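You operate a simulated robot arm through the tools that you are given. There is no shell and no other tool. Be economical: measure what you need, move in short steps, check, and stop when the job is done.

You run a simulated two-armed robot. Do the job below in one go: nothing can be reset, and whatever is moved stays where it is left.

## Task
Shut the outlet, put the gold coupling on the test nipple, hold the orange pump and pump into the green.
Fine: the black cap goes on the table under the TEST gauge; main and vent stay shut.
Where things are to end (x, y in the base frame): black cap within 12 cm of [50, -51].

It is judged by the outcome, as a careful person would: the job done as asked, and still so three seconds after it is handed in. It fails if anything else is knocked over, pushed out of place, dropped, spilled or broken. A push-on lid holds only when it is set on centred and level and pressed home; a screw cap is set on level and turned clockwise until tight.

## Robot
Two 7-joint arms with two-finger parallel grippers on one trunk, on a base that drives. Base frame: it is fixed to the floor where the robot stands at the start and does not move with it; the origin is under the middle of the robot, x ahead of it, y to its left, z up. Lengths are in cm, angles in rad, forces in N, time in s.
The left shoulder is at the start at [5, 16.1, 119.8], the right one opposite. With the tool pointing down near the work surface each hand reaches from about 10 to 66 cm from the robot's upright axis, wherever it stands, measured 20 degrees to its own side. Places, roughly: black dial [70, -80, 100]; blue nut [70, -50, 100]; bypass valve [70, -90, 140]; damper lever [60, 70, 110]; fan switch [60, 40, 110]; green cap (3x3x7 cm) [80, -160, 110]; main valve [70, -200, 100]; outlet valve [70, 0, 100]; pump button [50, -30, 80]; red nut [70, -180, 100]; safety button [70, -100, 100]; test nipple tip [80, -40, 110]; top of the steel table [50, -110, 80]; vent valve [70, -20, 120]; white nut [70, -120, 100]. Payload 3.43 kg a hand.
Tool frame (each hand has its own): the origin (TCP) lies between the finger pads and is the grasp point; the fingertips stand 3 cm ahead of it; z points along the fingers, y is the line along which they close. Largest opening 9.4 cm; finger width 2.8, thickness 1; the body of the gripper, 5 by 9.6 cm, starts 5.5 cm behind the TCP.
Orientation is that of the tool frame in the base frame, as [roll, pitch, yaw] about the fixed x, y, z axes, in that order (R = Rz(yaw) Ry(pitch) Rx(roll)). With the fingers straight down and closing along the base's y, the tool's x points along the base's -x, its y along +y and its z along -z.

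## Interface
- The arms move only by the tool jog_arm. It takes "left_commands", "right_commands" or both (then of equal length, played together; a hand with none holds still); each is a list of rows, each a list of 7 numbers: the shift along the base's x, y, z in units of 100 mm (1.0 is 100 mm), then the turn, a rotation vector about the base's x, y, z in units of 120 degrees (1.0 is 120 degrees), then the closure in counts, from 0 (fully open) to 255 (shut). In form: [[x, y, z, wx, wy, wz, fingers], ...]. A call has 1 to 10 rows; each row is the pose to reach, as a shift and turn from the pose commanded when the call began. A call with a number of a shift or a turn outside -1 to 1 is refused whole. Each row takes 0.2 s and may step no farther than 5 cm and 0.15 rad from the row before; otherwise, or with a gripper value out of range, the whole call is refused. Where a pose cannot be reached the arm comes as near as it can. A force on the tool above 60 N (or 10 N above the force at the start of the call, whichever is more), or a blocked arm, ends the call early, and 0.2 s more pass. The fingers move at their own pace (about 4.5 cm/s each) and stop on an object; they squeeze with about 30 N. The grip force told is the motor's: it shows also when the fingers shut on nothing. Time passes only in rows, and 0.2 s behind the last, so rows that repeat a pose let the fingers close. It gives the time, the measured TCP pose, the force on the tool (base axes), the opening and the grip force at its end, in the units of the frame above (readings bear some noise), with the torque about the TCP (base axes, N m) and any sound that the robot's microphone picked up, and new pictures: "show" is both (left out), scene, wrist or none (wrist: the cameras of the hands that moved).
- Cameras (640 x 400 px; columns grow to the right, rows downward): "scene" is now at [13.86, -0.17, 131.91]; the picture's right is [-0.04, -1.00, 0.00], its down [-0.51, 0.02, -0.86] and it looks along [0.86, -0.03, -0.51] (base axes); focal length 256 px, centre (320, 200). "left" rides on the left gripper at [7.6, -1.4, -10.2] in its tool frame; the picture's right is [0.18, 0.98, 0.00], its down [-0.75, 0.14, -0.64] and it looks along [-0.63, 0.12, 0.77] (tool axes); focal length 243 px, centre (320, 200). "right" rides on the right gripper at [7.6, 1.4, -10.2] in its tool frame; the picture's right is [-0.18, 0.98, 0.00], its down [-0.75, -0.14, -0.64] and it looks along [-0.63, -0.12, 0.77] (tool axes); focal length 243 px, centre (320, 200).
- move_column(by): slides the trunk up (or, below 0, down) by that many cm; the arms and the scene camera ride with it, the base frame stays. It gives what a move gives, with no picture.
- roll_base(legs): drives the robot by 1 to 6 legs, each [ahead, left, turn to the left] in cm, cm and rad, along the robot's own axes; the way and the turn of a leg run together, so that a leg with both is an arc; at most 150 cm and 3.142 rad a leg. The arms and the cameras ride along, it lands a little off, and it stops where it bumps. It gives what a move gives, and a new picture of the scene camera.
- turn_head(pan, tilt): turns the head with the scene camera to pan (to the left, within 1.396 rad either way) and tilt (down, from -0.506 to 1.204), counted from straight ahead of the robot. It gives what a move gives, and a new picture of the scene camera.
- measure_at(camera, pixels): for up to 12 pixels [column, row] of the newest picture of that camera ("zoom" is the newest enlarged one), the place [x, y, z] in the base frame of the surface seen there, good to about 0.3 cm, but the place of the scene camera against the robot may be out by one fixed shift of up to 1.8 cm in any direction. It takes no simulated time.
- enlarge(camera, box): a new picture of the part [left, top, right, bottom] of that camera's present view, enlarged. It takes no simulated time.
- close_job(): hands the job in; it is judged then, once.

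Keep the steps short. Do not move on a guess: measure, check each grasp and each placing, and mend mistakes. In all there are 80 turns and 260 pictures (those below and enlarged ones count). Leave the grippers open and the arms clear of the work at the hand-in unless told otherwise, and finish with a single line.

The tools are called after ">>>" as a command line: name --argument value ..., lists and objects as JSON in quotes. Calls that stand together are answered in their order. jog_arm: Moves the arms, as the interface text tells. Its arguments: {"type":"object","properties":{"left_commands":{"type":"array","items":{"type":"array","items":{"type":"number"}}},"right_commands":{"type":"array","items":{"type":"array","items":{"type":"number"}}},"show":{"type":"string","enum":["both","scene","wrist","none"]}},"required":[]} The other tools are called the same way: move_column (by) slides the trunk up or down; roll_base (legs) drives the base; turn_head (pan, tilt) turns the head that bears the scene camera; measure_at (camera, pixels) gives the place of the surface under pixels of a picture; enlarge (camera, box) takes an enlarged picture of a part of a camera's view; close_job () hands the job in.

At the start:

```text
time_s: 0.0
left_tool_pos: [41.01, -1.52, 100.0]
left_tcp_rot: [3.141, -0.001, -3.14]
left_contact_force: [0.7, -0.2, -0.8]
left_ft_torque: [0.01, 0.0, 0.0]
left_grip_width: 9.39
left_grip_force: 0.1
right_tool_pos: [36.89, -32.05, 100.0]
right_tcp_rot: [3.139, 0.001, 3.141]
right_contact_force: [1.1, -0.2, 0.4]
right_ft_torque: [-0.01, 0.01, 0.03]
right_grip_width: 9.38
right_grip_force: 0.0
trunk travel left (down, up): [-22.5, 4.2]
robot x, y, heading: [-0.02, -0.21, -0.0]
head pan, tilt: [-0.037, 0.538]
```

scene: 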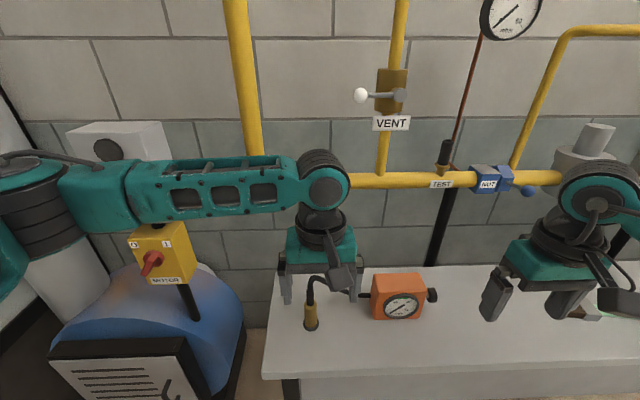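
right: 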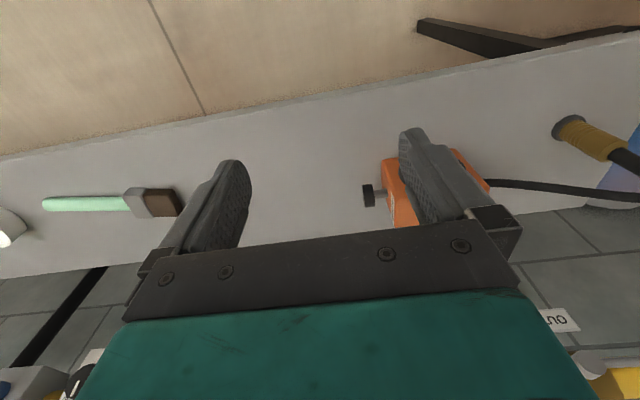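
left: 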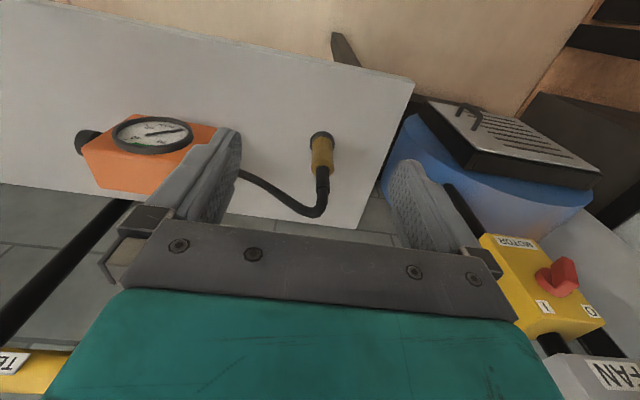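

I see the table with the orange pump gauge box (400,300), the gold coupling on its hose (311,315) and the TEST nipple with a black cap (445,155). The left arm hides the outlet valve. I'll look right and left with the head and take an enlarged view.

>>> enlarge --camera "scene" --box '[340, 60, 560, 200]'

>>> measure_at --camera "scene" --pixels '[[311, 325], [311, 303], [400, 285], [402, 308], [433, 295], [447, 145], [443, 172], [441, 184], [388, 95], [360, 95], [360, 181], [364, 295]]'

>>> turn_head --pan -0.5 --tilt 0.4

```text
2.86 times, centred on (450, 130) of scene
```

zoom: 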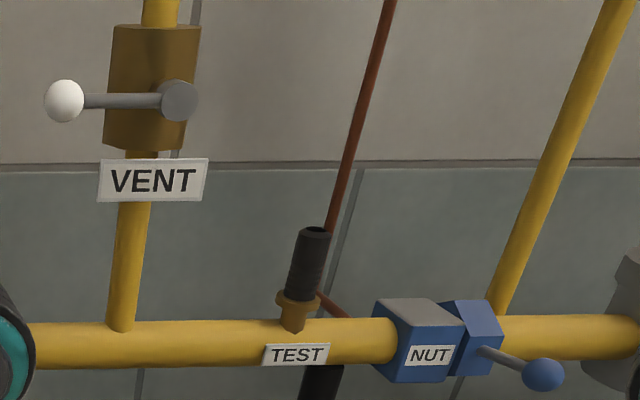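

```text
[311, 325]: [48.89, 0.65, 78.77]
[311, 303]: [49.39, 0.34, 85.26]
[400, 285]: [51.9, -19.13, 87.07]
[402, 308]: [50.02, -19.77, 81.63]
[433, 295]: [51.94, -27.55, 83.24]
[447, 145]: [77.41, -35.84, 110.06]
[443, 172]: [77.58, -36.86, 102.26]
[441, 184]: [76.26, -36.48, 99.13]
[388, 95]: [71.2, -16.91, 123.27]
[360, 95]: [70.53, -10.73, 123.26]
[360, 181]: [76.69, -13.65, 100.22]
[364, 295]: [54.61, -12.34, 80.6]
```

```text
time_s: 0.9
left_tool_pos: [40.88, -1.55, 99.94]
left_tcp_rot: [3.141, -0.001, -3.14]
left_contact_force: [-0.1, 0.2, 0.9]
left_ft_torque: [0.01, -0.04, 0.02]
left_grip_width: 9.4
left_grip_force: 0.1
right_tool_pos: [36.88, -32.15, 100.02]
right_tcp_rot: [3.141, 0.001, 3.141]
right_contact_force: [0.1, -0.4, -0.1]
right_ft_torque: [-0.02, -0.03, 0.03]
right_grip_width: 9.41
right_grip_force: 0.0
trunk travel left (down, up): [-22.5, 4.2]
robot x, y, heading: [0.06, 0.1, -0.001]
head pan, tilt: [-0.499, 0.4]
```

scene: 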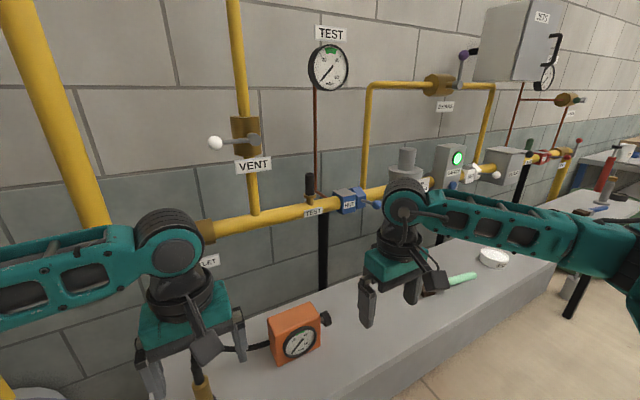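

The TEST gauge (328,67) is visible. I'll enlarge it, and draw the left arm back and left to reveal the outlet.

>>> enlarge --camera "scene" --box '[280, 20, 376, 100]'

>>> jog_arm --left_commands '[[-0.3, 0.3, 0, 0, 0, 0, 0], [-0.6, 0.65, 0, 0, 0, 0, 0], [-0.9, 1.0, 0, 0, 0, 0, 0], [-1, 1, 0.3, 0, 0, 0, 0]]' --show "none"

>>> turn_head --pan -0.1 --tilt 0.5

```text
5.00 times, centred on (328, 60) of scene
```

zoom: 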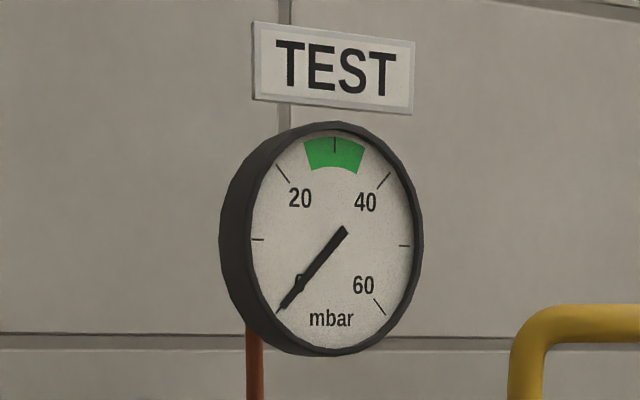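

```text
time_s: 1.9
left_tool_pos: [30.75, 8.44, 103.14]
left_tcp_rot: [-3.141, 0.001, -3.141]
left_contact_force: [0.3, -0.2, 0.0]
left_ft_torque: [0.02, -0.03, -0.02]
left_grip_width: 9.44
left_grip_force: 0.0
right_tool_pos: [36.82, -32.12, 99.99]
right_tcp_rot: [3.14, -0.002, 3.141]
right_contact_force: [-0.8, 0.5, 0.1]
right_ft_torque: [0.01, -0.01, 0.01]
right_grip_width: 9.38
right_grip_force: 0.1
trunk travel left (down, up): [-22.5, 4.2]
robot x, y, heading: [0.12, -0.13, -0.001]
head pan, tilt: [-0.499, 0.4]
```

```text
time_s: 2.8
left_tool_pos: [30.9, 8.63, 103.02]
left_tcp_rot: [-3.141, 0.0, -3.139]
left_contact_force: [0.2, -0.1, -0.4]
left_ft_torque: [-0.01, -0.01, -0.02]
left_grip_width: 9.4
left_grip_force: 0.1
right_tool_pos: [36.96, -32.02, 99.93]
right_tcp_rot: [3.139, 0.0, 3.141]
right_contact_force: [0.5, -0.3, 0.6]
right_ft_torque: [0.03, -0.01, 0.0]
right_grip_width: 9.41
right_grip_force: 0.0
trunk travel left (down, up): [-22.5, 4.2]
robot x, y, heading: [-0.06, 0.08, -0.003]
head pan, tilt: [-0.099, 0.499]
```

scene: 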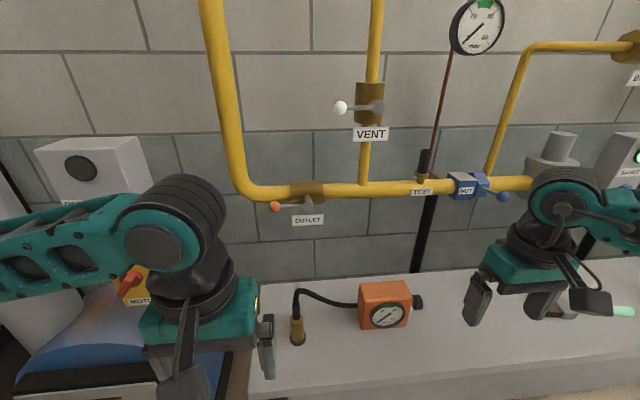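

>>> enlarge --camera "scene" --box '[230, 160, 350, 235]'

>>> enlarge --camera "scene" --box '[280, 260, 440, 360]'

>>> measure_at --camera "scene" --pixels '[[275, 206], [308, 203], [290, 205], [308, 186], [250, 193], [425, 152], [423, 165], [420, 180], [372, 107], [340, 107]]'

```text
5.33 times, centred on (290, 198) of scene
```

zoom: 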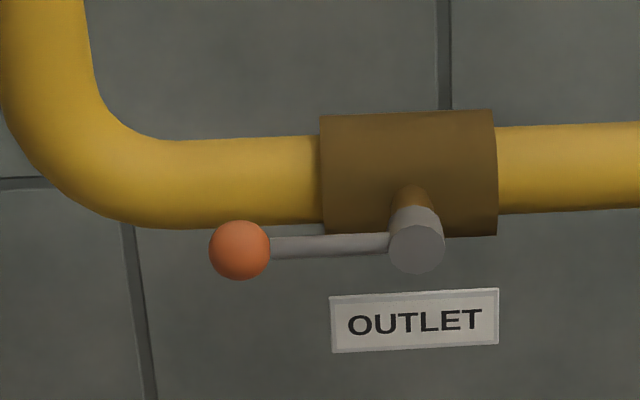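

```text
4.00 times, centred on (360, 310) of scene
```

zoom: 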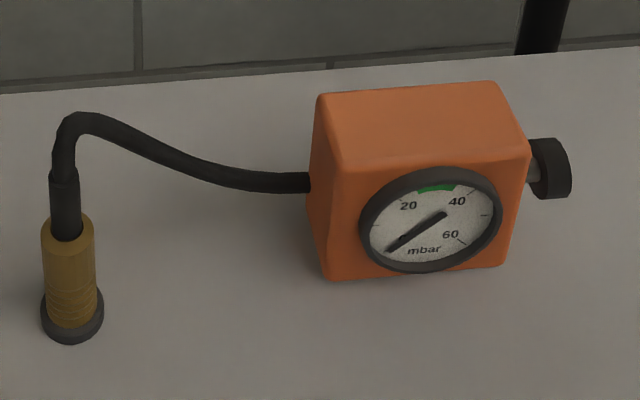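

```text
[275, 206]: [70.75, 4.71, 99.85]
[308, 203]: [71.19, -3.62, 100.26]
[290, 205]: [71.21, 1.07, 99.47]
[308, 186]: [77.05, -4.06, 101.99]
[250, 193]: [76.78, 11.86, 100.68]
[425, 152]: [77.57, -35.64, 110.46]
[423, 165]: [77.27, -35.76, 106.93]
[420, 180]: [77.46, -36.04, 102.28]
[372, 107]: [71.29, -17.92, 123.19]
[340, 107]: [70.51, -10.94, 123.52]
```

The outlet lever (ball at 275,206) lies along the pipe: open. The vent lever lies across its pipe: shut. Next I look at the blue nut, bypass and main area.

>>> turn_head --pan -0.9 --tilt 0.3

>>> enlarge --camera "scene" --box '[160, 50, 400, 200]'

>>> enlarge --camera "scene" --box '[380, 50, 640, 220]'

```text
time_s: 3.9
left_tool_pos: [30.86, 8.64, 103.09]
left_tcp_rot: [3.14, 0.0, 3.141]
left_contact_force: [-0.6, -0.1, 1.3]
left_ft_torque: [-0.01, 0.02, 0.02]
left_grip_width: 9.39
left_grip_force: 0.1
right_tool_pos: [36.88, -32.0, 100.03]
right_tcp_rot: [3.141, 0.001, -3.14]
right_contact_force: [0.3, 0.9, 0.4]
right_ft_torque: [0.02, 0.01, -0.01]
right_grip_width: 9.38
right_grip_force: 0.0
trunk travel left (down, up): [-22.5, 4.2]
robot x, y, heading: [-0.03, 0.06, 0.001]
head pan, tilt: [-0.901, 0.3]
```

scene: 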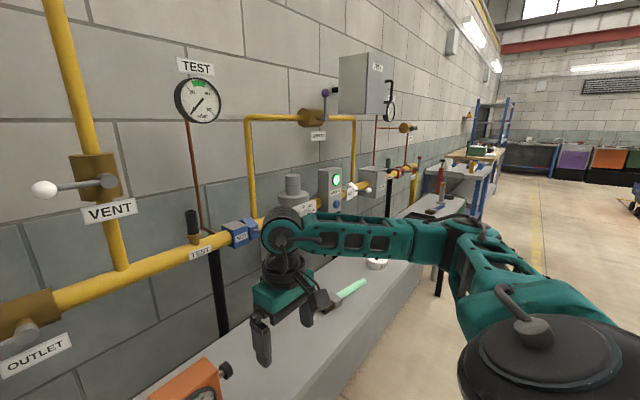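

```text
2.67 times, centred on (280, 125) of scene
```

zoom: 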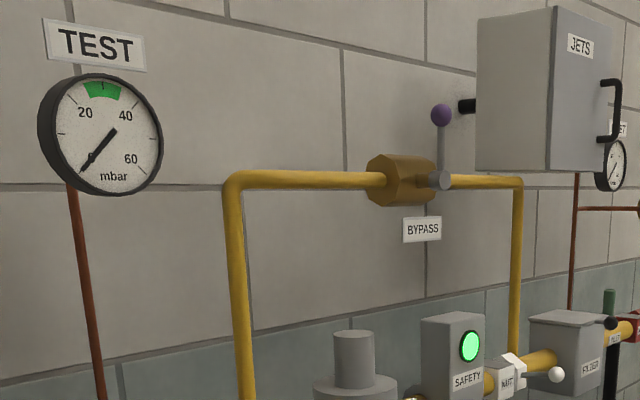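

```text
2.35 times, centred on (510, 135) of scene
```

zoom: 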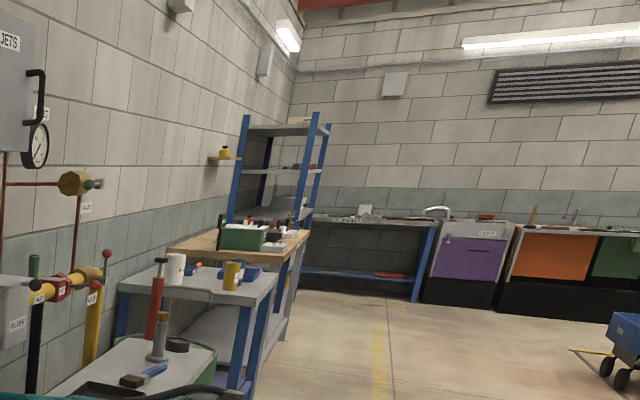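

Bypass lever is across its pipe too (shut). Now I close the left fingers and swing the left hand to point forward, staying well short of the pipe.

>>> jog_arm --left_commands '[[0.05, 0, 0.05, 0, -0.07, 0, 255], [0.1, 0, 0.1, 0, -0.14, 0, 255], [0.15, -0.05, 0.15, 0, -0.21, 0, 255], [0.2, -0.1, 0.2, 0, -0.28, 0, 255], [0.25, -0.15, 0.25, 0, -0.35, 0, 255], [0.3, -0.2, 0.3, 0, -0.42, 0, 255], [0.4, -0.25, 0.35, 0, -0.49, 0, 255], [0.6, -0.3, 0.35, 0, -0.56, 0, 255], [0.8, -0.3, 0.35, 0, -0.63, 0, 255], [1.0, -0.4, 0.35, 0, -0.7, 0, 255]]' --show "none"

>>> turn_head --pan 0.0 --tilt 0.6

```text
time_s: 6.1
left_tool_pos: [40.99, 4.32, 106.58]
left_tcp_rot: [-3.133, 1.47, -3.132]
left_contact_force: [0.4, -0.3, -0.1]
left_ft_torque: [-0.01, 0.02, 0.0]
left_grip_width: 0.0
left_grip_force: 29.7
left hand out of reach, approached as far as the arm can: row 6, 7
right_tool_pos: [36.88, -31.99, 99.94]
right_tcp_rot: [3.141, 0.0, -3.142]
right_contact_force: [-0.2, -0.1, -0.3]
right_ft_torque: [0.0, 0.02, 0.01]
right_grip_width: 9.4
right_grip_force: 0.2
trunk travel left (down, up): [-22.5, 4.2]
robot x, y, heading: [0.02, 0.03, 0.003]
head pan, tilt: [-0.901, 0.3]
```

```text
time_s: 7.3
left_tool_pos: [41.03, 4.6, 106.56]
left_tcp_rot: [-3.135, 1.465, -3.133]
left_contact_force: [0.3, 0.6, -0.4]
left_ft_torque: [0.02, -0.01, 0.0]
left_grip_width: 0.01
left_grip_force: 30.2
right_tool_pos: [36.95, -32.07, 99.95]
right_tcp_rot: [3.141, 0.0, -3.141]
right_contact_force: [0.8, 0.0, -0.8]
right_ft_torque: [-0.05, 0.0, 0.01]
right_grip_width: 9.4
right_grip_force: 0.0
trunk travel left (down, up): [-22.5, 4.2]
robot x, y, heading: [-0.11, -0.14, -0.002]
head pan, tilt: [0.0, 0.6]
```

scene: 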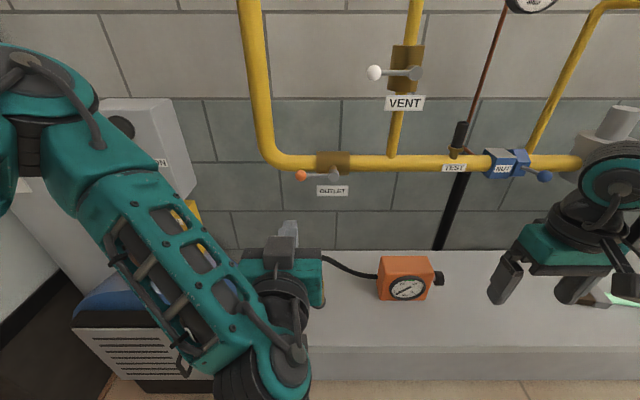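

Hand points forward. I check the table edge, coupling and lever, and compare the fingertip as seen by the scene camera with its known place to find the camera's offset.

>>> measure_at --camera "scene" --pixels '[[450, 345], [450, 340], [450, 375], [288, 225], [288, 232], [301, 175], [333, 175], [318, 176], [454, 257], [300, 400], [400, 252], [280, 258]]'

>>> enlarge --camera "scene" --box '[230, 140, 390, 240]'

```text
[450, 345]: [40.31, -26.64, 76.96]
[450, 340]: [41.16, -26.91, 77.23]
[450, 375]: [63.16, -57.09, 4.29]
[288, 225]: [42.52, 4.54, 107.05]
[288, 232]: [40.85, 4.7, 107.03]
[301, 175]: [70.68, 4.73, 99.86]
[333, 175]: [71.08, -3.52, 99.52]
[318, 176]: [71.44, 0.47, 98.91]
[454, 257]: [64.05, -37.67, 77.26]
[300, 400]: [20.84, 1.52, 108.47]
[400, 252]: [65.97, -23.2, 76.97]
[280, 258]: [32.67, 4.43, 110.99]
```

```text
4.00 times, centred on (310, 190) of scene
```

zoom: 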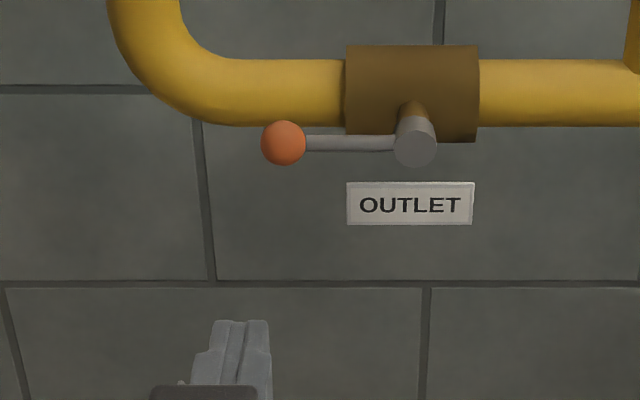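

The camera reads about 1 cm low. I move the hand ahead to above the lever, short of the pipe, and look with the wrist camera.

>>> jog_arm --left_commands '[[0.35, -0.1, 0, 0, -0.02, 0, 255], [0.7, -0.2, 0, 0, -0.045, 0, 255], [1.0, -0.3, 0, 0, -0.045, 0, 255]]' --show "none"

>>> jog_arm --left_commands '[[0.35, 0, 0, 0, 0, 0, 255], [0.7, 0, 0, 0, 0, 0, 255], [1.0, 0, 0, 0, 0, 0, 255], [1.0, 0, 0, 0, 0, 0, 255]]' --show "both"

```text
time_s: 8.1
left_tool_pos: [51.07, 1.7, 106.62]
left_tcp_rot: [3.077, 1.559, 3.079]
left_contact_force: [0.5, 0.4, 0.4]
left_ft_torque: [-0.01, -0.01, 0.01]
left_grip_width: 0.0
left_grip_force: 30.3
right_tool_pos: [36.87, -31.98, 100.01]
right_tcp_rot: [3.139, 0.0, -3.14]
right_contact_force: [-0.2, 0.8, -0.2]
right_ft_torque: [-0.01, -0.01, 0.01]
right_grip_width: 9.4
right_grip_force: 0.2
trunk travel left (down, up): [-22.5, 4.2]
robot x, y, heading: [0.32, -0.12, 0.003]
head pan, tilt: [0.0, 0.6]
```

```text
time_s: 9.1
left_tool_pos: [61.04, 1.63, 106.54]
left_tcp_rot: [-3.113, 1.56, -3.114]
left_contact_force: [-0.1, -0.1, 1.1]
left_ft_torque: [-0.02, 0.02, 0.01]
left_grip_width: 0.0
left_grip_force: 30.2
right_tool_pos: [36.88, -31.96, 100.01]
right_tcp_rot: [3.139, 0.002, 3.14]
right_contact_force: [-0.9, -0.3, 0.8]
right_ft_torque: [-0.02, 0.0, 0.03]
right_grip_width: 9.38
right_grip_force: 0.1
trunk travel left (down, up): [-22.5, 4.2]
robot x, y, heading: [0.14, -0.22, 0.0]
head pan, tilt: [0.0, 0.6]
```

scene: 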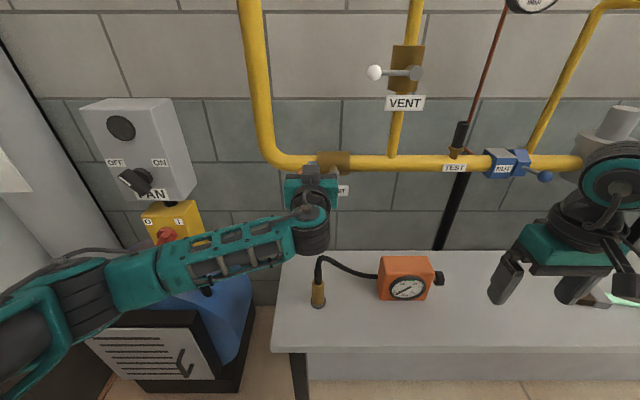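
left: 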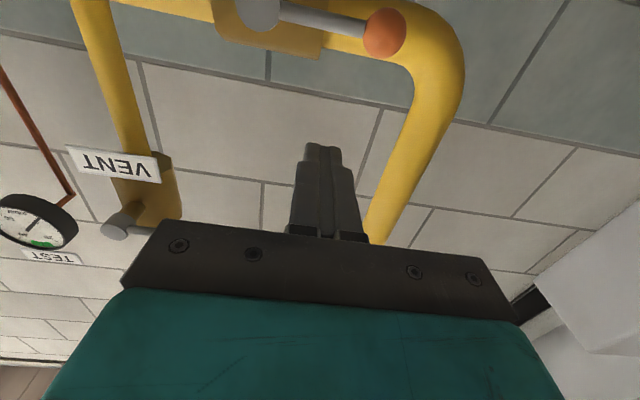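

>>> measure_at --camera "left" --pixels '[[385, 33], [335, 20], [258, 12], [345, 40], [318, 147], [235, 8]]'

>>> measure_at --camera "scene" --pixels '[[318, 290], [318, 262], [408, 265], [405, 290], [440, 280], [459, 123], [465, 130], [459, 140], [456, 150], [378, 280]]'

```text
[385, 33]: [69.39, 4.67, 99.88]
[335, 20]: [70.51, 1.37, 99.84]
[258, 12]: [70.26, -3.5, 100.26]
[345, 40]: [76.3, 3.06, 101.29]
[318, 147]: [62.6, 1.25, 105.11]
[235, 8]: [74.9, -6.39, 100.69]
```

```text
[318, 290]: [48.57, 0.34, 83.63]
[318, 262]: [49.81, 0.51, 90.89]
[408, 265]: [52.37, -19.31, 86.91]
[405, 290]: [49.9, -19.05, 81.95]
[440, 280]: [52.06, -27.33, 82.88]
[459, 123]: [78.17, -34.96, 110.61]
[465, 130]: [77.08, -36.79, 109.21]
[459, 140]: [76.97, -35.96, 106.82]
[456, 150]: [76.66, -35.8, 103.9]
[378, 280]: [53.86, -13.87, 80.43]
```

Lever lies at x≈71, z≈100.2, pivot y≈−3.5, ball y≈4.7. I go in above the lever (tip x≈72, pipe front ≈74), then push down gently for the first part.

>>> jog_arm --left_commands '[[0.3, 0, -0.1, 0, 0, 0, 255], [0.6, 0, -0.2, 0, 0, 0, 255], [0.79, 0, -0.3, 0, 0, 0, 255], [0.79, 0, -0.36, 0, 0, 0, 255]]' --show "wrist"

>>> jog_arm --left_commands '[[0, 0.02, -0.1, 0, 0, 0, 255], [0, 0.04, -0.2, 0, 0, 0, 255], [0, 0.04, -0.3, 0, 0, 0, 255], [0, 0.02, -0.38, 0, 0, 0, 255]]' --show "wrist"

```text
time_s: 10.1
left_tool_pos: [68.86, 1.48, 102.83]
left_tcp_rot: [-3.076, 1.562, -3.077]
left_contact_force: [-0.3, 0.2, -0.2]
left_ft_torque: [-0.02, 0.03, -0.01]
left_grip_width: 0.0
left_grip_force: 29.7
right_tool_pos: [36.82, -31.98, 100.02]
right_tcp_rot: [3.139, -0.001, -3.141]
right_contact_force: [-0.8, 0.7, -0.4]
right_ft_torque: [0.01, 0.02, -0.01]
right_grip_width: 9.4
right_grip_force: 0.1
trunk travel left (down, up): [-22.5, 4.2]
robot x, y, heading: [-0.39, 0.17, 0.003]
head pan, tilt: [0.0, 0.6]
```

left: 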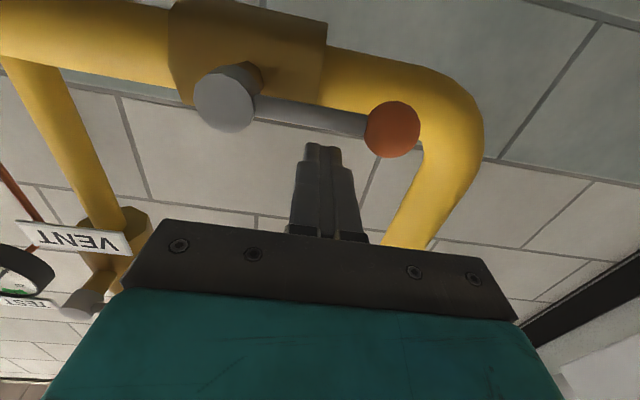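

```text
time_s: 11.1
left_tool_pos: [68.79, 1.76, 101.77]
left_tcp_rot: [-0.105, 1.535, -0.106]
left_contact_force: [9.2, 11.4, 56.7]
left_ft_torque: [0.15, -1.34, -0.23]
left_grip_width: 0.02
left_grip_force: 29.7
right_tool_pos: [36.46, -31.93, 100.32]
right_tcp_rot: [3.14, 0.007, 3.14]
right_contact_force: [0.6, 0.2, 0.2]
right_ft_torque: [0.02, 0.0, 0.01]
right_grip_width: 9.39
right_grip_force: 0.0
trunk travel left (down, up): [-22.5, 4.2]
robot x, y, heading: [0.07, -0.2, 0.002]
head pan, tilt: [0.0, 0.6]
```

left: 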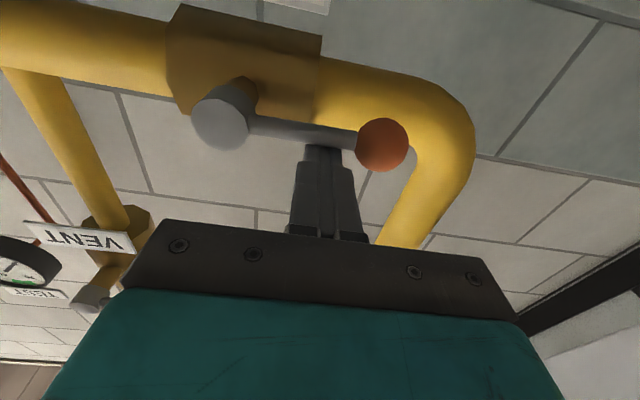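

It resists at 57 N with no turn – that is a stop. The lever must close upward. I lift off, back out and go under it.

>>> jog_arm --left_commands '[[0, 0, 0.2, 0, 0, 0, 255], [0, 0, 0.4, 0, 0, 0, 255], [-0.4, 0, 0.4, 0, 0, 0, 255], [-0.7, 0.0, 0.2, 0, 0, 0, 255], [-0.7, 0.0, -0.2, 0, 0, 0, 255], [-0.7, 0, -0.2, 0, 0, 0, 255]]' --show "none"

```text
time_s: 12.5
left_tool_pos: [61.75, 1.72, 97.21]
left_tcp_rot: [-3.084, 1.56, -3.083]
left_contact_force: [0.6, 0.3, -0.2]
left_ft_torque: [0.0, 0.02, 0.03]
left_grip_width: 0.0
left_grip_force: 29.7
right_tool_pos: [36.87, -32.06, 99.96]
right_tcp_rot: [3.14, 0.001, 3.141]
right_contact_force: [0.4, 0.0, 0.0]
right_ft_torque: [-0.01, -0.02, -0.01]
right_grip_width: 9.39
right_grip_force: 0.0
trunk travel left (down, up): [-22.5, 4.2]
robot x, y, heading: [-0.48, -0.06, -0.0]
head pan, tilt: [0.0, 0.6]
```

>>> jog_arm --left_commands '[[0.35, 0, 0, 0, 0, 0, 255], [0.7, 0, 0, 0, 0, 0, 255], [0.7, 0, 0.1, 0, 0, 0, 255], [0.7, 0.03, 0.18, 0, 0, 0, 255], [0.7, 0.03, 0.25, 0, 0, 0, 255], [0.7, 0.03, 0.32, 0, 0, 0, 255], [0.7, 0.03, 0.4, 0, 0, 0, 255]]' --show "wrist"

```text
time_s: 14.1
left_tool_pos: [68.85, 2.02, 101.1]
left_tcp_rot: [-3.061, 1.559, -3.06]
left_contact_force: [0.4, -0.5, -1.4]
left_ft_torque: [0.01, 0.06, -0.03]
left_grip_width: 0.0
left_grip_force: 29.9
right_tool_pos: [36.93, -32.02, 99.97]
right_tcp_rot: [-3.141, 0.001, 3.141]
right_contact_force: [-0.9, -0.2, -0.1]
right_ft_torque: [0.01, 0.0, 0.05]
right_grip_width: 9.41
right_grip_force: 0.2
trunk travel left (down, up): [-22.5, 4.2]
robot x, y, heading: [0.45, 0.0, -0.0]
head pan, tilt: [0.0, 0.6]
```

left: 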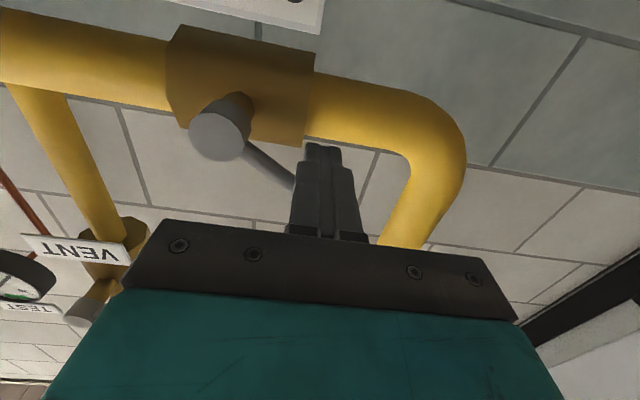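

It turns upward easily, about 30° so far. I carry on along the arc to upright.

>>> jog_arm --left_commands '[[0, -0.02, 0.07, 0, 0, 0, 255], [0, -0.05, 0.14, 0, 0, 0, 255], [0, -0.09, 0.21, 0, 0, 0, 255], [0, -0.14, 0.27, 0, 0, 0, 255], [0, -0.2, 0.33, 0, 0, 0, 255], [0, -0.26, 0.38, 0, 0, 0, 255], [0, -0.33, 0.41, 0, 0, 0, 255], [0, -0.4, 0.44, 0, 0, 0, 255], [0, -0.46, 0.44, 0, 0, 0, 255], [0, -0.49, 0.44, 0, 0, 0, 255]]' --show "wrist"

```text
time_s: 16.3
left_tool_pos: [68.99, -2.16, 105.07]
left_tcp_rot: [2.705, 1.556, 2.717]
left_contact_force: [-5.7, 8.1, -2.3]
left_ft_torque: [-0.06, 0.04, 0.11]
left_grip_width: 0.0
left_grip_force: 29.9
right_tool_pos: [36.85, -31.99, 100.12]
right_tcp_rot: [-3.14, 0.003, -3.141]
right_contact_force: [-0.6, 0.1, -0.6]
right_ft_torque: [0.0, 0.02, -0.01]
right_grip_width: 9.41
right_grip_force: 0.1
trunk travel left (down, up): [-22.5, 4.2]
robot x, y, heading: [-0.27, -0.03, 0.002]
head pan, tilt: [0.0, 0.6]
```

left: 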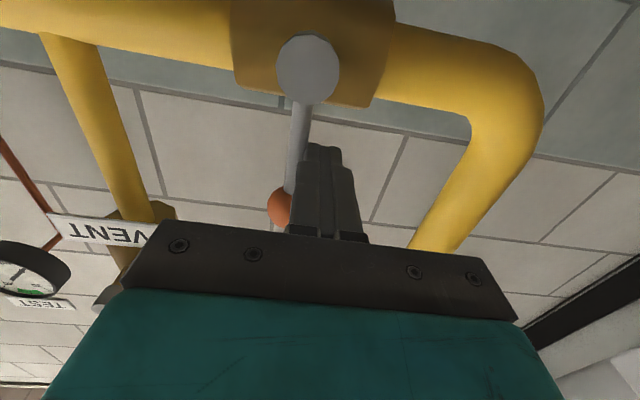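

Lever is upright with 8 N resistance. I press a little further to the stop, then move off sideways and back out.

>>> jog_arm --left_commands '[[0, -0.1, 0, 0, 0, 0, 255], [0, -0.2, 0, 0, 0, 0, 255], [0, -0.2, 0, 0, 0, 0, 255]]' --show "none"

>>> jog_arm --left_commands '[[0, 0.3, 0, 0, 0, 0, 255], [0, 0.5, 0, 0, 0, 0, 255], [-0.4, 0.5, 0, 0, 0, 0, 255], [-0.8, 0.6, 0, 0, 0, 0, 255], [-1, 0.9, 0, 0, 0, 0, 255], [-1, 1, 0, 0, 0, 0, 255]]' --show "scene"

>>> enlarge --camera "scene" --box '[250, 100, 410, 200]'

```text
time_s: 17.0
left_tool_pos: [69.16, -2.28, 104.95]
left_tcp_rot: [2.658, 1.548, 2.711]
left_contact_force: [-7.1, 17.4, 3.9]
left_ft_torque: [-0.11, -0.04, 0.26]
left_grip_width: 0.01
left_grip_force: 30.2
right_tool_pos: [36.8, -31.72, 100.07]
right_tcp_rot: [-3.141, 0.003, -3.137]
right_contact_force: [0.2, -0.4, 0.9]
right_ft_torque: [0.02, -0.02, 0.01]
right_grip_width: 9.4
right_grip_force: 0.0
trunk travel left (down, up): [-22.5, 4.2]
robot x, y, heading: [-0.04, 0.06, 0.007]
head pan, tilt: [0.0, 0.6]
stopped in row 3 (left hand): the force on the tool passed its limit at 62 N (the readings are from after the stop); the commanded pose is now the measured one
```

```text
time_s: 18.2
left_tool_pos: [61.06, 5.28, 115.57]
left_tcp_rot: [-0.179, 1.41, -0.142]
left_contact_force: [0.1, 0.1, 0.2]
left_ft_torque: [-0.02, 0.01, 0.0]
left_grip_width: 0.01
left_grip_force: 30.0
right_tool_pos: [36.99, -31.89, 100.03]
right_tcp_rot: [3.141, 0.001, -3.138]
right_contact_force: [0.1, 0.1, 0.0]
right_ft_torque: [-0.03, 0.01, 0.02]
right_grip_width: 9.42
right_grip_force: 0.0
trunk travel left (down, up): [-22.5, 4.2]
robot x, y, heading: [0.07, -0.09, -0.001]
head pan, tilt: [0.0, 0.6]
stopped in row 6 (left hand): the arm was blocked; the commanded pose is now the measured one
```

scene: 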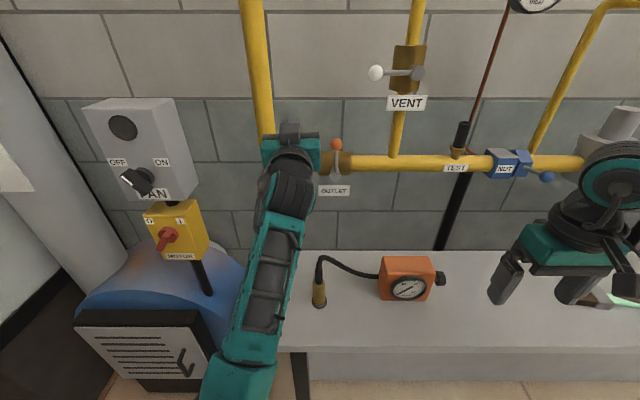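

```text
4.00 times, centred on (330, 150) of scene
```

zoom: 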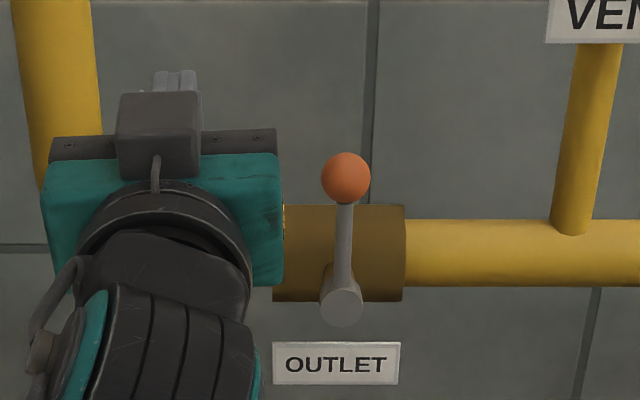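

Outlet is shut (lever upright). Now I bring the left hand back and turn it to point down again.

>>> jog_arm --left_commands '[[-0.2, 0, -0.05, 0, 0.06, 0, 0], [-0.4, 0, -0.1, 0, 0.12, 0, 0], [-0.6, 0.0, -0.15, 0, 0.18, 0, 0], [-0.8, 0.0, -0.2, 0, 0.24, 0, 0], [-1.0, 0, -0.2, 0, 0.3, 0, 0]]' --show "none"

>>> jog_arm --left_commands '[[-0.2, 0, -0.05, 0, 0.06, 0, 0], [-0.4, 0, -0.1, 0, 0.12, 0, 0], [-0.5, 0.0, -0.15, 0, 0.18, 0, 0], [-0.6, 0.0, -0.2, 0, 0.24, 0, 0], [-0.7, 0, -0.2, 0, 0.3, 0, 0], [-0.8, 0, -0.2, 0, 0.36, 0, 0], [-0.8, 0, -0.2, 0, 0.42, 0, 0], [-0.8, 0, -0.2, 0, 0.48, 0, 0], [-0.8, 0, -0.2, 0, 0.52, 0, 0]]' --show "wrist"

```text
time_s: 19.4
left_tool_pos: [50.86, 5.2, 113.2]
left_tcp_rot: [-3.134, 1.093, -3.087]
left_contact_force: [-0.2, -0.4, 0.3]
left_ft_torque: [-0.01, -0.03, 0.03]
left_grip_width: 9.41
left_grip_force: 0.1
right_tool_pos: [36.89, -31.85, 100.05]
right_tcp_rot: [3.139, 0.0, -3.139]
right_contact_force: [-0.5, 0.0, 1.0]
right_ft_torque: [0.0, 0.0, -0.03]
right_grip_width: 9.39
right_grip_force: 0.1
trunk travel left (down, up): [-22.5, 4.2]
robot x, y, heading: [-0.06, 0.2, 0.008]
head pan, tilt: [0.0, 0.6]
```

```text
time_s: 21.4
left_tool_pos: [56.41, 2.11, 99.89]
left_tcp_rot: [3.105, 0.007, -3.119]
left_contact_force: [0.5, 0.1, 0.0]
left_ft_torque: [-0.01, 0.0, 0.0]
left_grip_width: 9.41
left_grip_force: 0.1
left hand out of reach, approached as far as the arm can: row 3, 4, 5, 6, 7, 8, 9
right_tool_pos: [36.99, -31.82, 99.97]
right_tcp_rot: [3.141, 0.002, -3.138]
right_contact_force: [0.6, 0.6, 0.6]
right_ft_torque: [-0.02, 0.03, 0.02]
right_grip_width: 9.4
right_grip_force: 0.1
trunk travel left (down, up): [-22.5, 4.2]
robot x, y, heading: [-0.45, 0.28, 0.007]
head pan, tilt: [0.0, 0.6]
```

left: 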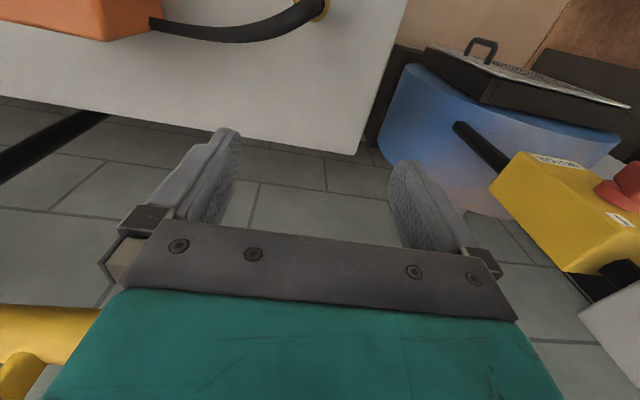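

Left hand points down at (56, 2, 100). Next the right hand: tilt it 45° forward and bring it before the black cap, stopping short to look.

>>> jog_arm --right_commands '[[0.2, 0, 0.15, 0, -0.06, 0, 0], [0.4, 0, 0.3, 0, -0.12, 0, 0], [0.6, -0.1, 0.5, 0, -0.18, 0, 0], [0.8, -0.2, 0.7, 0, -0.24, 0, 0], [0.9, -0.3, 0.9, 0, -0.3, 0, 0], [1.0, -0.4, 1, 0, -0.375, 0, 0]]' --show "none"

>>> jog_arm --right_commands '[[0.35, 0, 0.2, 0, 0, 0, 0], [0.7, 0, 0.4, 0, 0, 0, 0], [1, 0, 0.6, 0, 0, 0, 0]]' --show "both"

```text
refused: row 6 steps farther than a row can; nothing moved
```

```text
time_s: 22.2
left_tool_pos: [56.42, 2.11, 99.85]
left_tcp_rot: [3.102, 0.01, -3.119]
left_contact_force: [-0.5, -0.6, -0.2]
left_ft_torque: [0.0, -0.02, 0.01]
left_grip_width: 9.38
left_grip_force: 0.0
right_tool_pos: [47.07, -31.68, 106.03]
right_tcp_rot: [3.141, 0.0, -3.138]
right_contact_force: [0.1, -0.3, 0.2]
right_ft_torque: [0.02, 0.0, 0.0]
right_grip_width: 9.37
right_grip_force: 0.2
trunk travel left (down, up): [-22.5, 4.2]
robot x, y, heading: [-0.02, -0.03, 0.007]
head pan, tilt: [0.0, 0.6]
```

scene: 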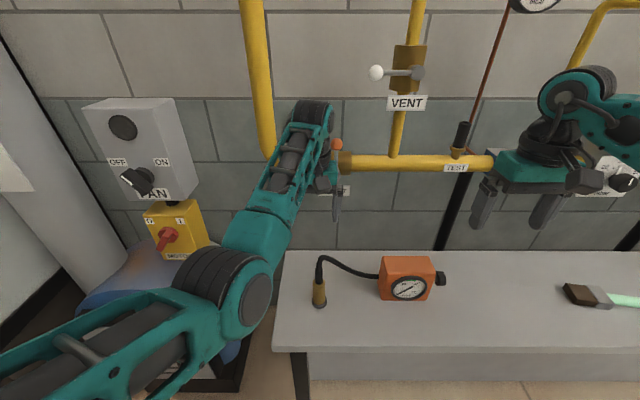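
right: 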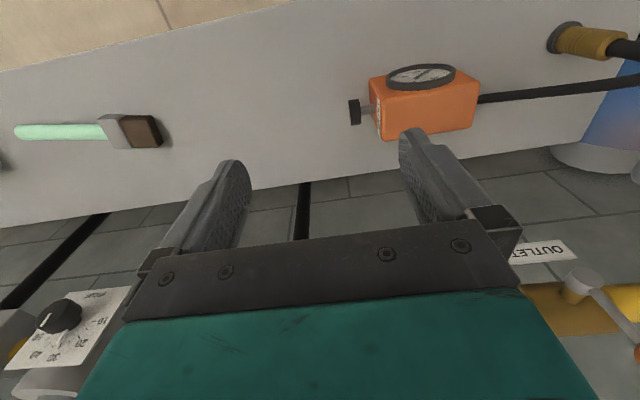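

Now the tilt, with smaller steps.

>>> jog_arm --right_commands '[[0.1, -0.05, 0.2, 0, -0.065, 0, 0], [0.2, -0.1, 0.4, 0, -0.13, 0, 0], [0.3, -0.15, 0.6, 0, -0.195, 0, 0], [0.5, -0.2, 0.8, 0, -0.26, 0, 0], [0.7, -0.3, 0.9, 0, -0.32, 0, 0], [1.0, -0.43, 1, 0, -0.375, 0, 0]]' --show "none"

>>> jog_arm --right_commands '[[0.4, 0, 0, 0, 0, 0, 0], [0.8, 0, 0, 0, 0, 0, 0], [1.0, 0, 0, 0, 0, 0, 0], [1.0, 0, 0, 0, 0, 0, 0]]' --show "both"

```text
time_s: 23.6
left_tool_pos: [56.43, 2.27, 99.88]
left_tcp_rot: [3.101, 0.007, -3.121]
left_contact_force: [0.0, 0.5, 0.3]
left_ft_torque: [-0.01, 0.03, 0.02]
left_grip_width: 9.42
left_grip_force: 0.0
right_tool_pos: [56.88, -36.13, 116.09]
right_tcp_rot: [-3.139, 0.785, -3.136]
right_contact_force: [0.1, -0.3, 0.2]
right_ft_torque: [0.02, 0.0, 0.01]
right_grip_width: 9.4
right_grip_force: 0.0
trunk travel left (down, up): [-22.5, 4.2]
robot x, y, heading: [0.03, 0.21, 0.006]
head pan, tilt: [0.0, 0.6]
```

```text
time_s: 24.6
left_tool_pos: [56.39, 2.14, 99.94]
left_tcp_rot: [3.101, 0.01, -3.119]
left_contact_force: [0.6, -0.2, 0.1]
left_ft_torque: [-0.01, -0.02, 0.02]
left_grip_width: 9.38
left_grip_force: 0.0
right_tool_pos: [66.89, -36.12, 116.04]
right_tcp_rot: [-3.139, 0.787, -3.137]
right_contact_force: [-0.5, 0.0, 0.5]
right_ft_torque: [-0.03, 0.02, 0.01]
right_grip_width: 9.39
right_grip_force: 0.0
trunk travel left (down, up): [-22.5, 4.2]
robot x, y, heading: [-0.4, 0.05, 0.001]
head pan, tilt: [0.0, 0.6]
```

scene: 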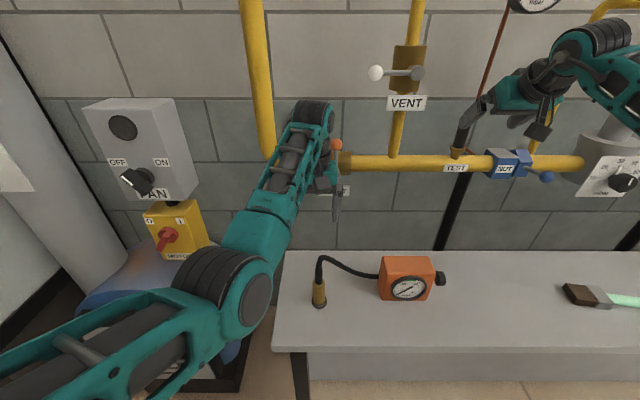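
right: 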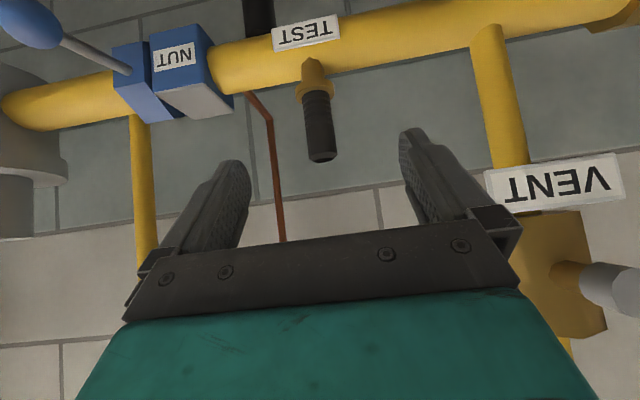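

>>> measure_at --camera "right" --pixels '[[323, 157], [318, 130], [315, 105], [315, 92], [314, 72], [308, 120], [330, 120], [276, 160], [418, 160], [232, 180]]'

>>> enlarge --camera "right" --box '[240, 20, 400, 180]'

```text
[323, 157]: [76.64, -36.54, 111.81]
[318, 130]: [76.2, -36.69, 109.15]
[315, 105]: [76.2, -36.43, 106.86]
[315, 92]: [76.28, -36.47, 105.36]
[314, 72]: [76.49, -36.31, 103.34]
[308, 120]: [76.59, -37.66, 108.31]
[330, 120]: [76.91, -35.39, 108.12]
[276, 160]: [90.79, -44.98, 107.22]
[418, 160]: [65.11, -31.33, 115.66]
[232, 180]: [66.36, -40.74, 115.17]
```

```text
2.50 times, centred on (320, 100) of right
```

zoom: 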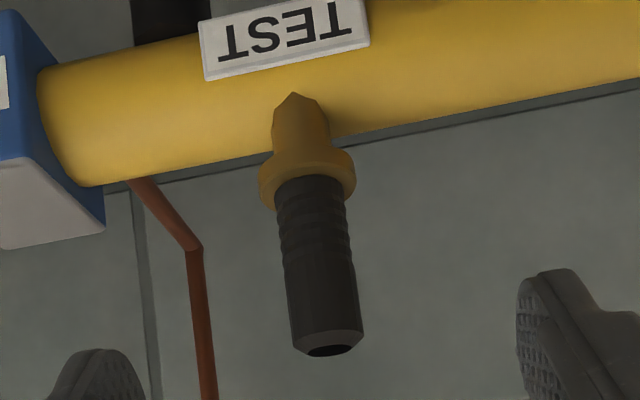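

Cap axis about (77.3, −36.5), z 104.7–112. I go in open, close, and check.

>>> jog_arm --right_commands '[[0.3, -0.02, -0.2, 0, 0, 0, 0], [0.6, -0.04, -0.4, 0, 0, 0, 0], [0.8, -0.04, -0.55, 0, 0, 0, 0], [0.98, -0.04, -0.66, 0, 0, 0, 0], [0.98, -0.04, -0.66, 0, 0, 0, 0]]' --show "wrist"

>>> measure_at --camera "right" --pixels '[[318, 140], [318, 160]]'

```text
time_s: 25.8
left_tool_pos: [56.5, 1.93, 99.98]
left_tcp_rot: [3.1, 0.011, -3.118]
left_contact_force: [0.1, -0.6, -0.2]
left_ft_torque: [0.04, -0.01, -0.02]
left_grip_width: 9.41
left_grip_force: 0.0
right_tool_pos: [74.15, -36.3, 109.76]
right_tcp_rot: [3.14, 0.786, -3.139]
right_contact_force: [1.1, -0.3, -0.1]
right_ft_torque: [0.0, -0.05, 0.02]
right_grip_width: 9.41
right_grip_force: 0.0
right hand out of reach, approached as far as the arm can: row 3, 4, 5
trunk travel left (down, up): [-22.5, 4.2]
robot x, y, heading: [-0.01, 0.27, 0.005]
head pan, tilt: [0.0, 0.6]
```

right: 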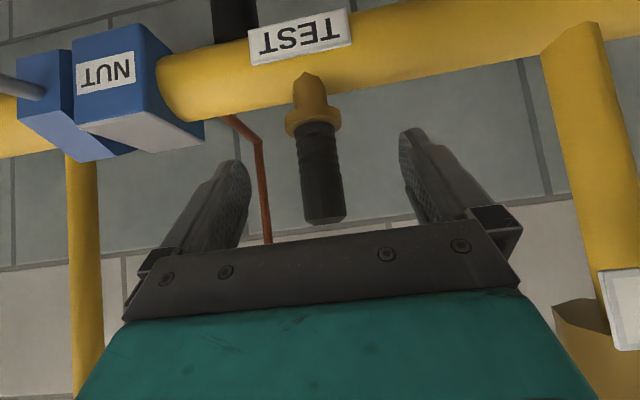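

```text
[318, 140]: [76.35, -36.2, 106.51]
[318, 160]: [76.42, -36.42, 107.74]
```

The right hand ran 3 cm short of reach. I back it off, draw the left hand back too, then drive a little ahead and right.

>>> jog_arm --right_commands '[[-0.3, 0, 0.25, 0, 0, 0, 0], [-0.6, 0, 0.5, 0, 0, 0, 0], [-0.9, 0, 0.7, 0, 0, 0, 0], [-1, 0, 0.7, 0, 0, 0, 0]]' --left_commands '[[-0.2, 0.05, 0, 0, 0, 0, 0], [-0.4, 0.1, 0, 0, 0, 0, 0], [-0.6, 0.15, 0, 0, 0, 0, 0], [-0.8, 0.2, 0, 0, 0, 0, 0]]' --show "scene"

```text
time_s: 26.8
left_tool_pos: [55.04, 2.33, 97.01]
left_tcp_rot: [3.101, 0.01, -3.119]
left_contact_force: [0.1, 1.7, 0.5]
left_ft_torque: [0.0, 0.03, 0.02]
left_grip_width: 9.4
left_grip_force: 0.0
left hand out of reach, approached as far as the arm can: row 1, 2, 3, 4
right_tool_pos: [64.09, -36.11, 116.9]
right_tcp_rot: [-3.14, 0.786, -3.137]
right_contact_force: [-0.7, -0.1, 0.6]
right_ft_torque: [0.0, 0.0, 0.03]
right_grip_width: 9.42
right_grip_force: 0.0
trunk travel left (down, up): [-22.5, 4.2]
robot x, y, heading: [0.06, 0.5, 0.007]
head pan, tilt: [0.0, 0.6]
```

scene: 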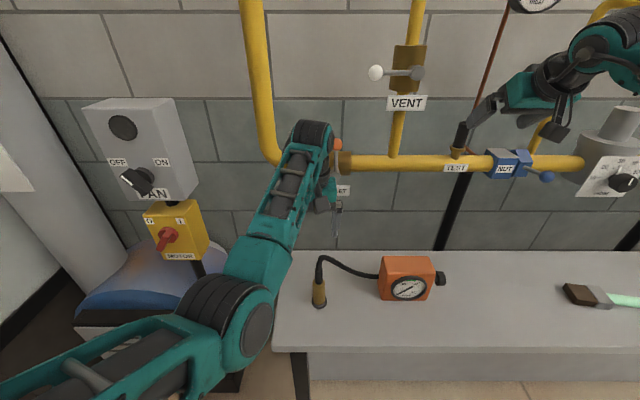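

The left arm is folded awkwardly (reports out of reach). I try tilting it forward again in place to unfold it.

>>> jog_arm --left_commands '[[0, 0, 0, 0, -0.07, 0, 0], [0, 0, 0, 0, -0.14, 0, 0], [0, 0, 0, 0, -0.21, 0, 0], [0, 0, 0, 0, -0.28, 0, 0], [0, 0, 0, 0, -0.34, 0, 0]]' --show "scene"

```text
time_s: 28.0
left_tool_pos: [54.87, 2.31, 97.19]
left_tcp_rot: [3.122, 0.723, -3.112]
left_contact_force: [0.0, -0.2, -0.2]
left_ft_torque: [0.0, -0.04, -0.02]
left_grip_width: 9.4
left_grip_force: 0.0
right_tool_pos: [63.98, -36.13, 116.9]
right_tcp_rot: [-3.14, 0.787, -3.137]
right_contact_force: [0.5, 0.2, 0.2]
right_ft_torque: [0.0, 0.02, -0.01]
right_grip_width: 9.4
right_grip_force: 0.1
trunk travel left (down, up): [-22.5, 4.2]
robot x, y, heading: [-0.11, 0.28, 0.001]
head pan, tilt: [0.0, 0.6]
```

scene: 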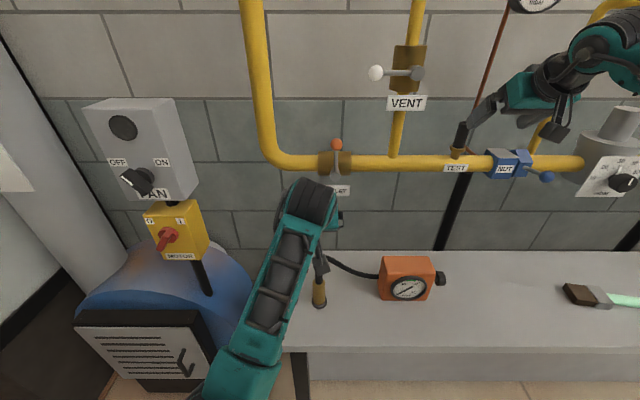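

That solved freely. Keeping the tilt, I pull back and left, then turn down.

>>> jog_arm --left_commands '[[-0.3, 0.1, 0.1, 0, 0, 0, 0], [-0.6, 0.3, 0.2, 0, 0, 0, 0], [-0.8, 0.6, 0.3, 0, 0, 0, 0], [-1.0, 0.9, 0.4, 0, 0, 0, 0], [-1.0, 1, 0.6, 0, 0, 0, 0]]' --show "none"

>>> jog_arm --left_commands '[[-0.2, 0.1, 0, 0, 0.07, 0, 0], [-0.4, 0.2, 0, 0, 0.14, 0, 0], [-0.6, 0.3, 0, 0, 0.21, 0, 0], [-0.8, 0.3, 0, 0, 0.28, 0, 0], [-0.9, 0.3, 0, 0, 0.345, 0, 0]]' --show "scene"

```text
time_s: 28.8
left_tool_pos: [49.72, 7.39, 107.34]
left_tcp_rot: [-3.124, 0.879, -3.085]
left_contact_force: [-0.4, 1.0, -0.3]
left_ft_torque: [0.02, 0.01, 0.0]
left_grip_width: 9.41
left_grip_force: 0.1
right_tool_pos: [64.13, -35.97, 116.93]
right_tcp_rot: [-3.14, 0.786, -3.136]
right_contact_force: [-0.1, -0.4, -0.6]
right_ft_torque: [0.01, 0.01, -0.02]
right_grip_width: 9.41
right_grip_force: 0.0
trunk travel left (down, up): [-22.5, 4.2]
robot x, y, heading: [-0.03, 0.13, 0.002]
head pan, tilt: [0.0, 0.6]
stopped in row 4 (left hand): the arm was blocked; the commanded pose is now the measured one
```

```text
time_s: 30.0
left_tool_pos: [47.39, 10.65, 92.1]
left_tcp_rot: [3.123, 0.158, -3.105]
left_contact_force: [0.1, 0.2, 0.2]
left_ft_torque: [0.01, -0.01, 0.04]
left_grip_width: 9.38
left_grip_force: 0.0
left hand out of reach, approached as far as the arm can: row 2, 3, 4, 5
right_tool_pos: [64.15, -36.11, 116.9]
right_tcp_rot: [-3.14, 0.784, -3.135]
right_contact_force: [0.4, 0.2, -1.3]
right_ft_torque: [0.03, -0.01, -0.03]
right_grip_width: 9.43
right_grip_force: 0.2
trunk travel left (down, up): [-22.5, 4.2]
robot x, y, heading: [0.26, 0.19, 0.001]
head pan, tilt: [0.0, 0.6]
```

scene: 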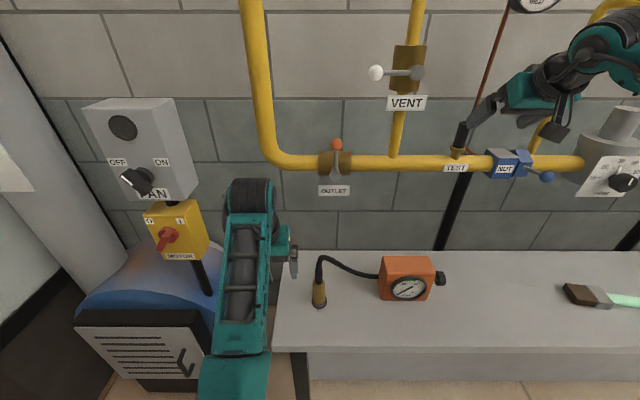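

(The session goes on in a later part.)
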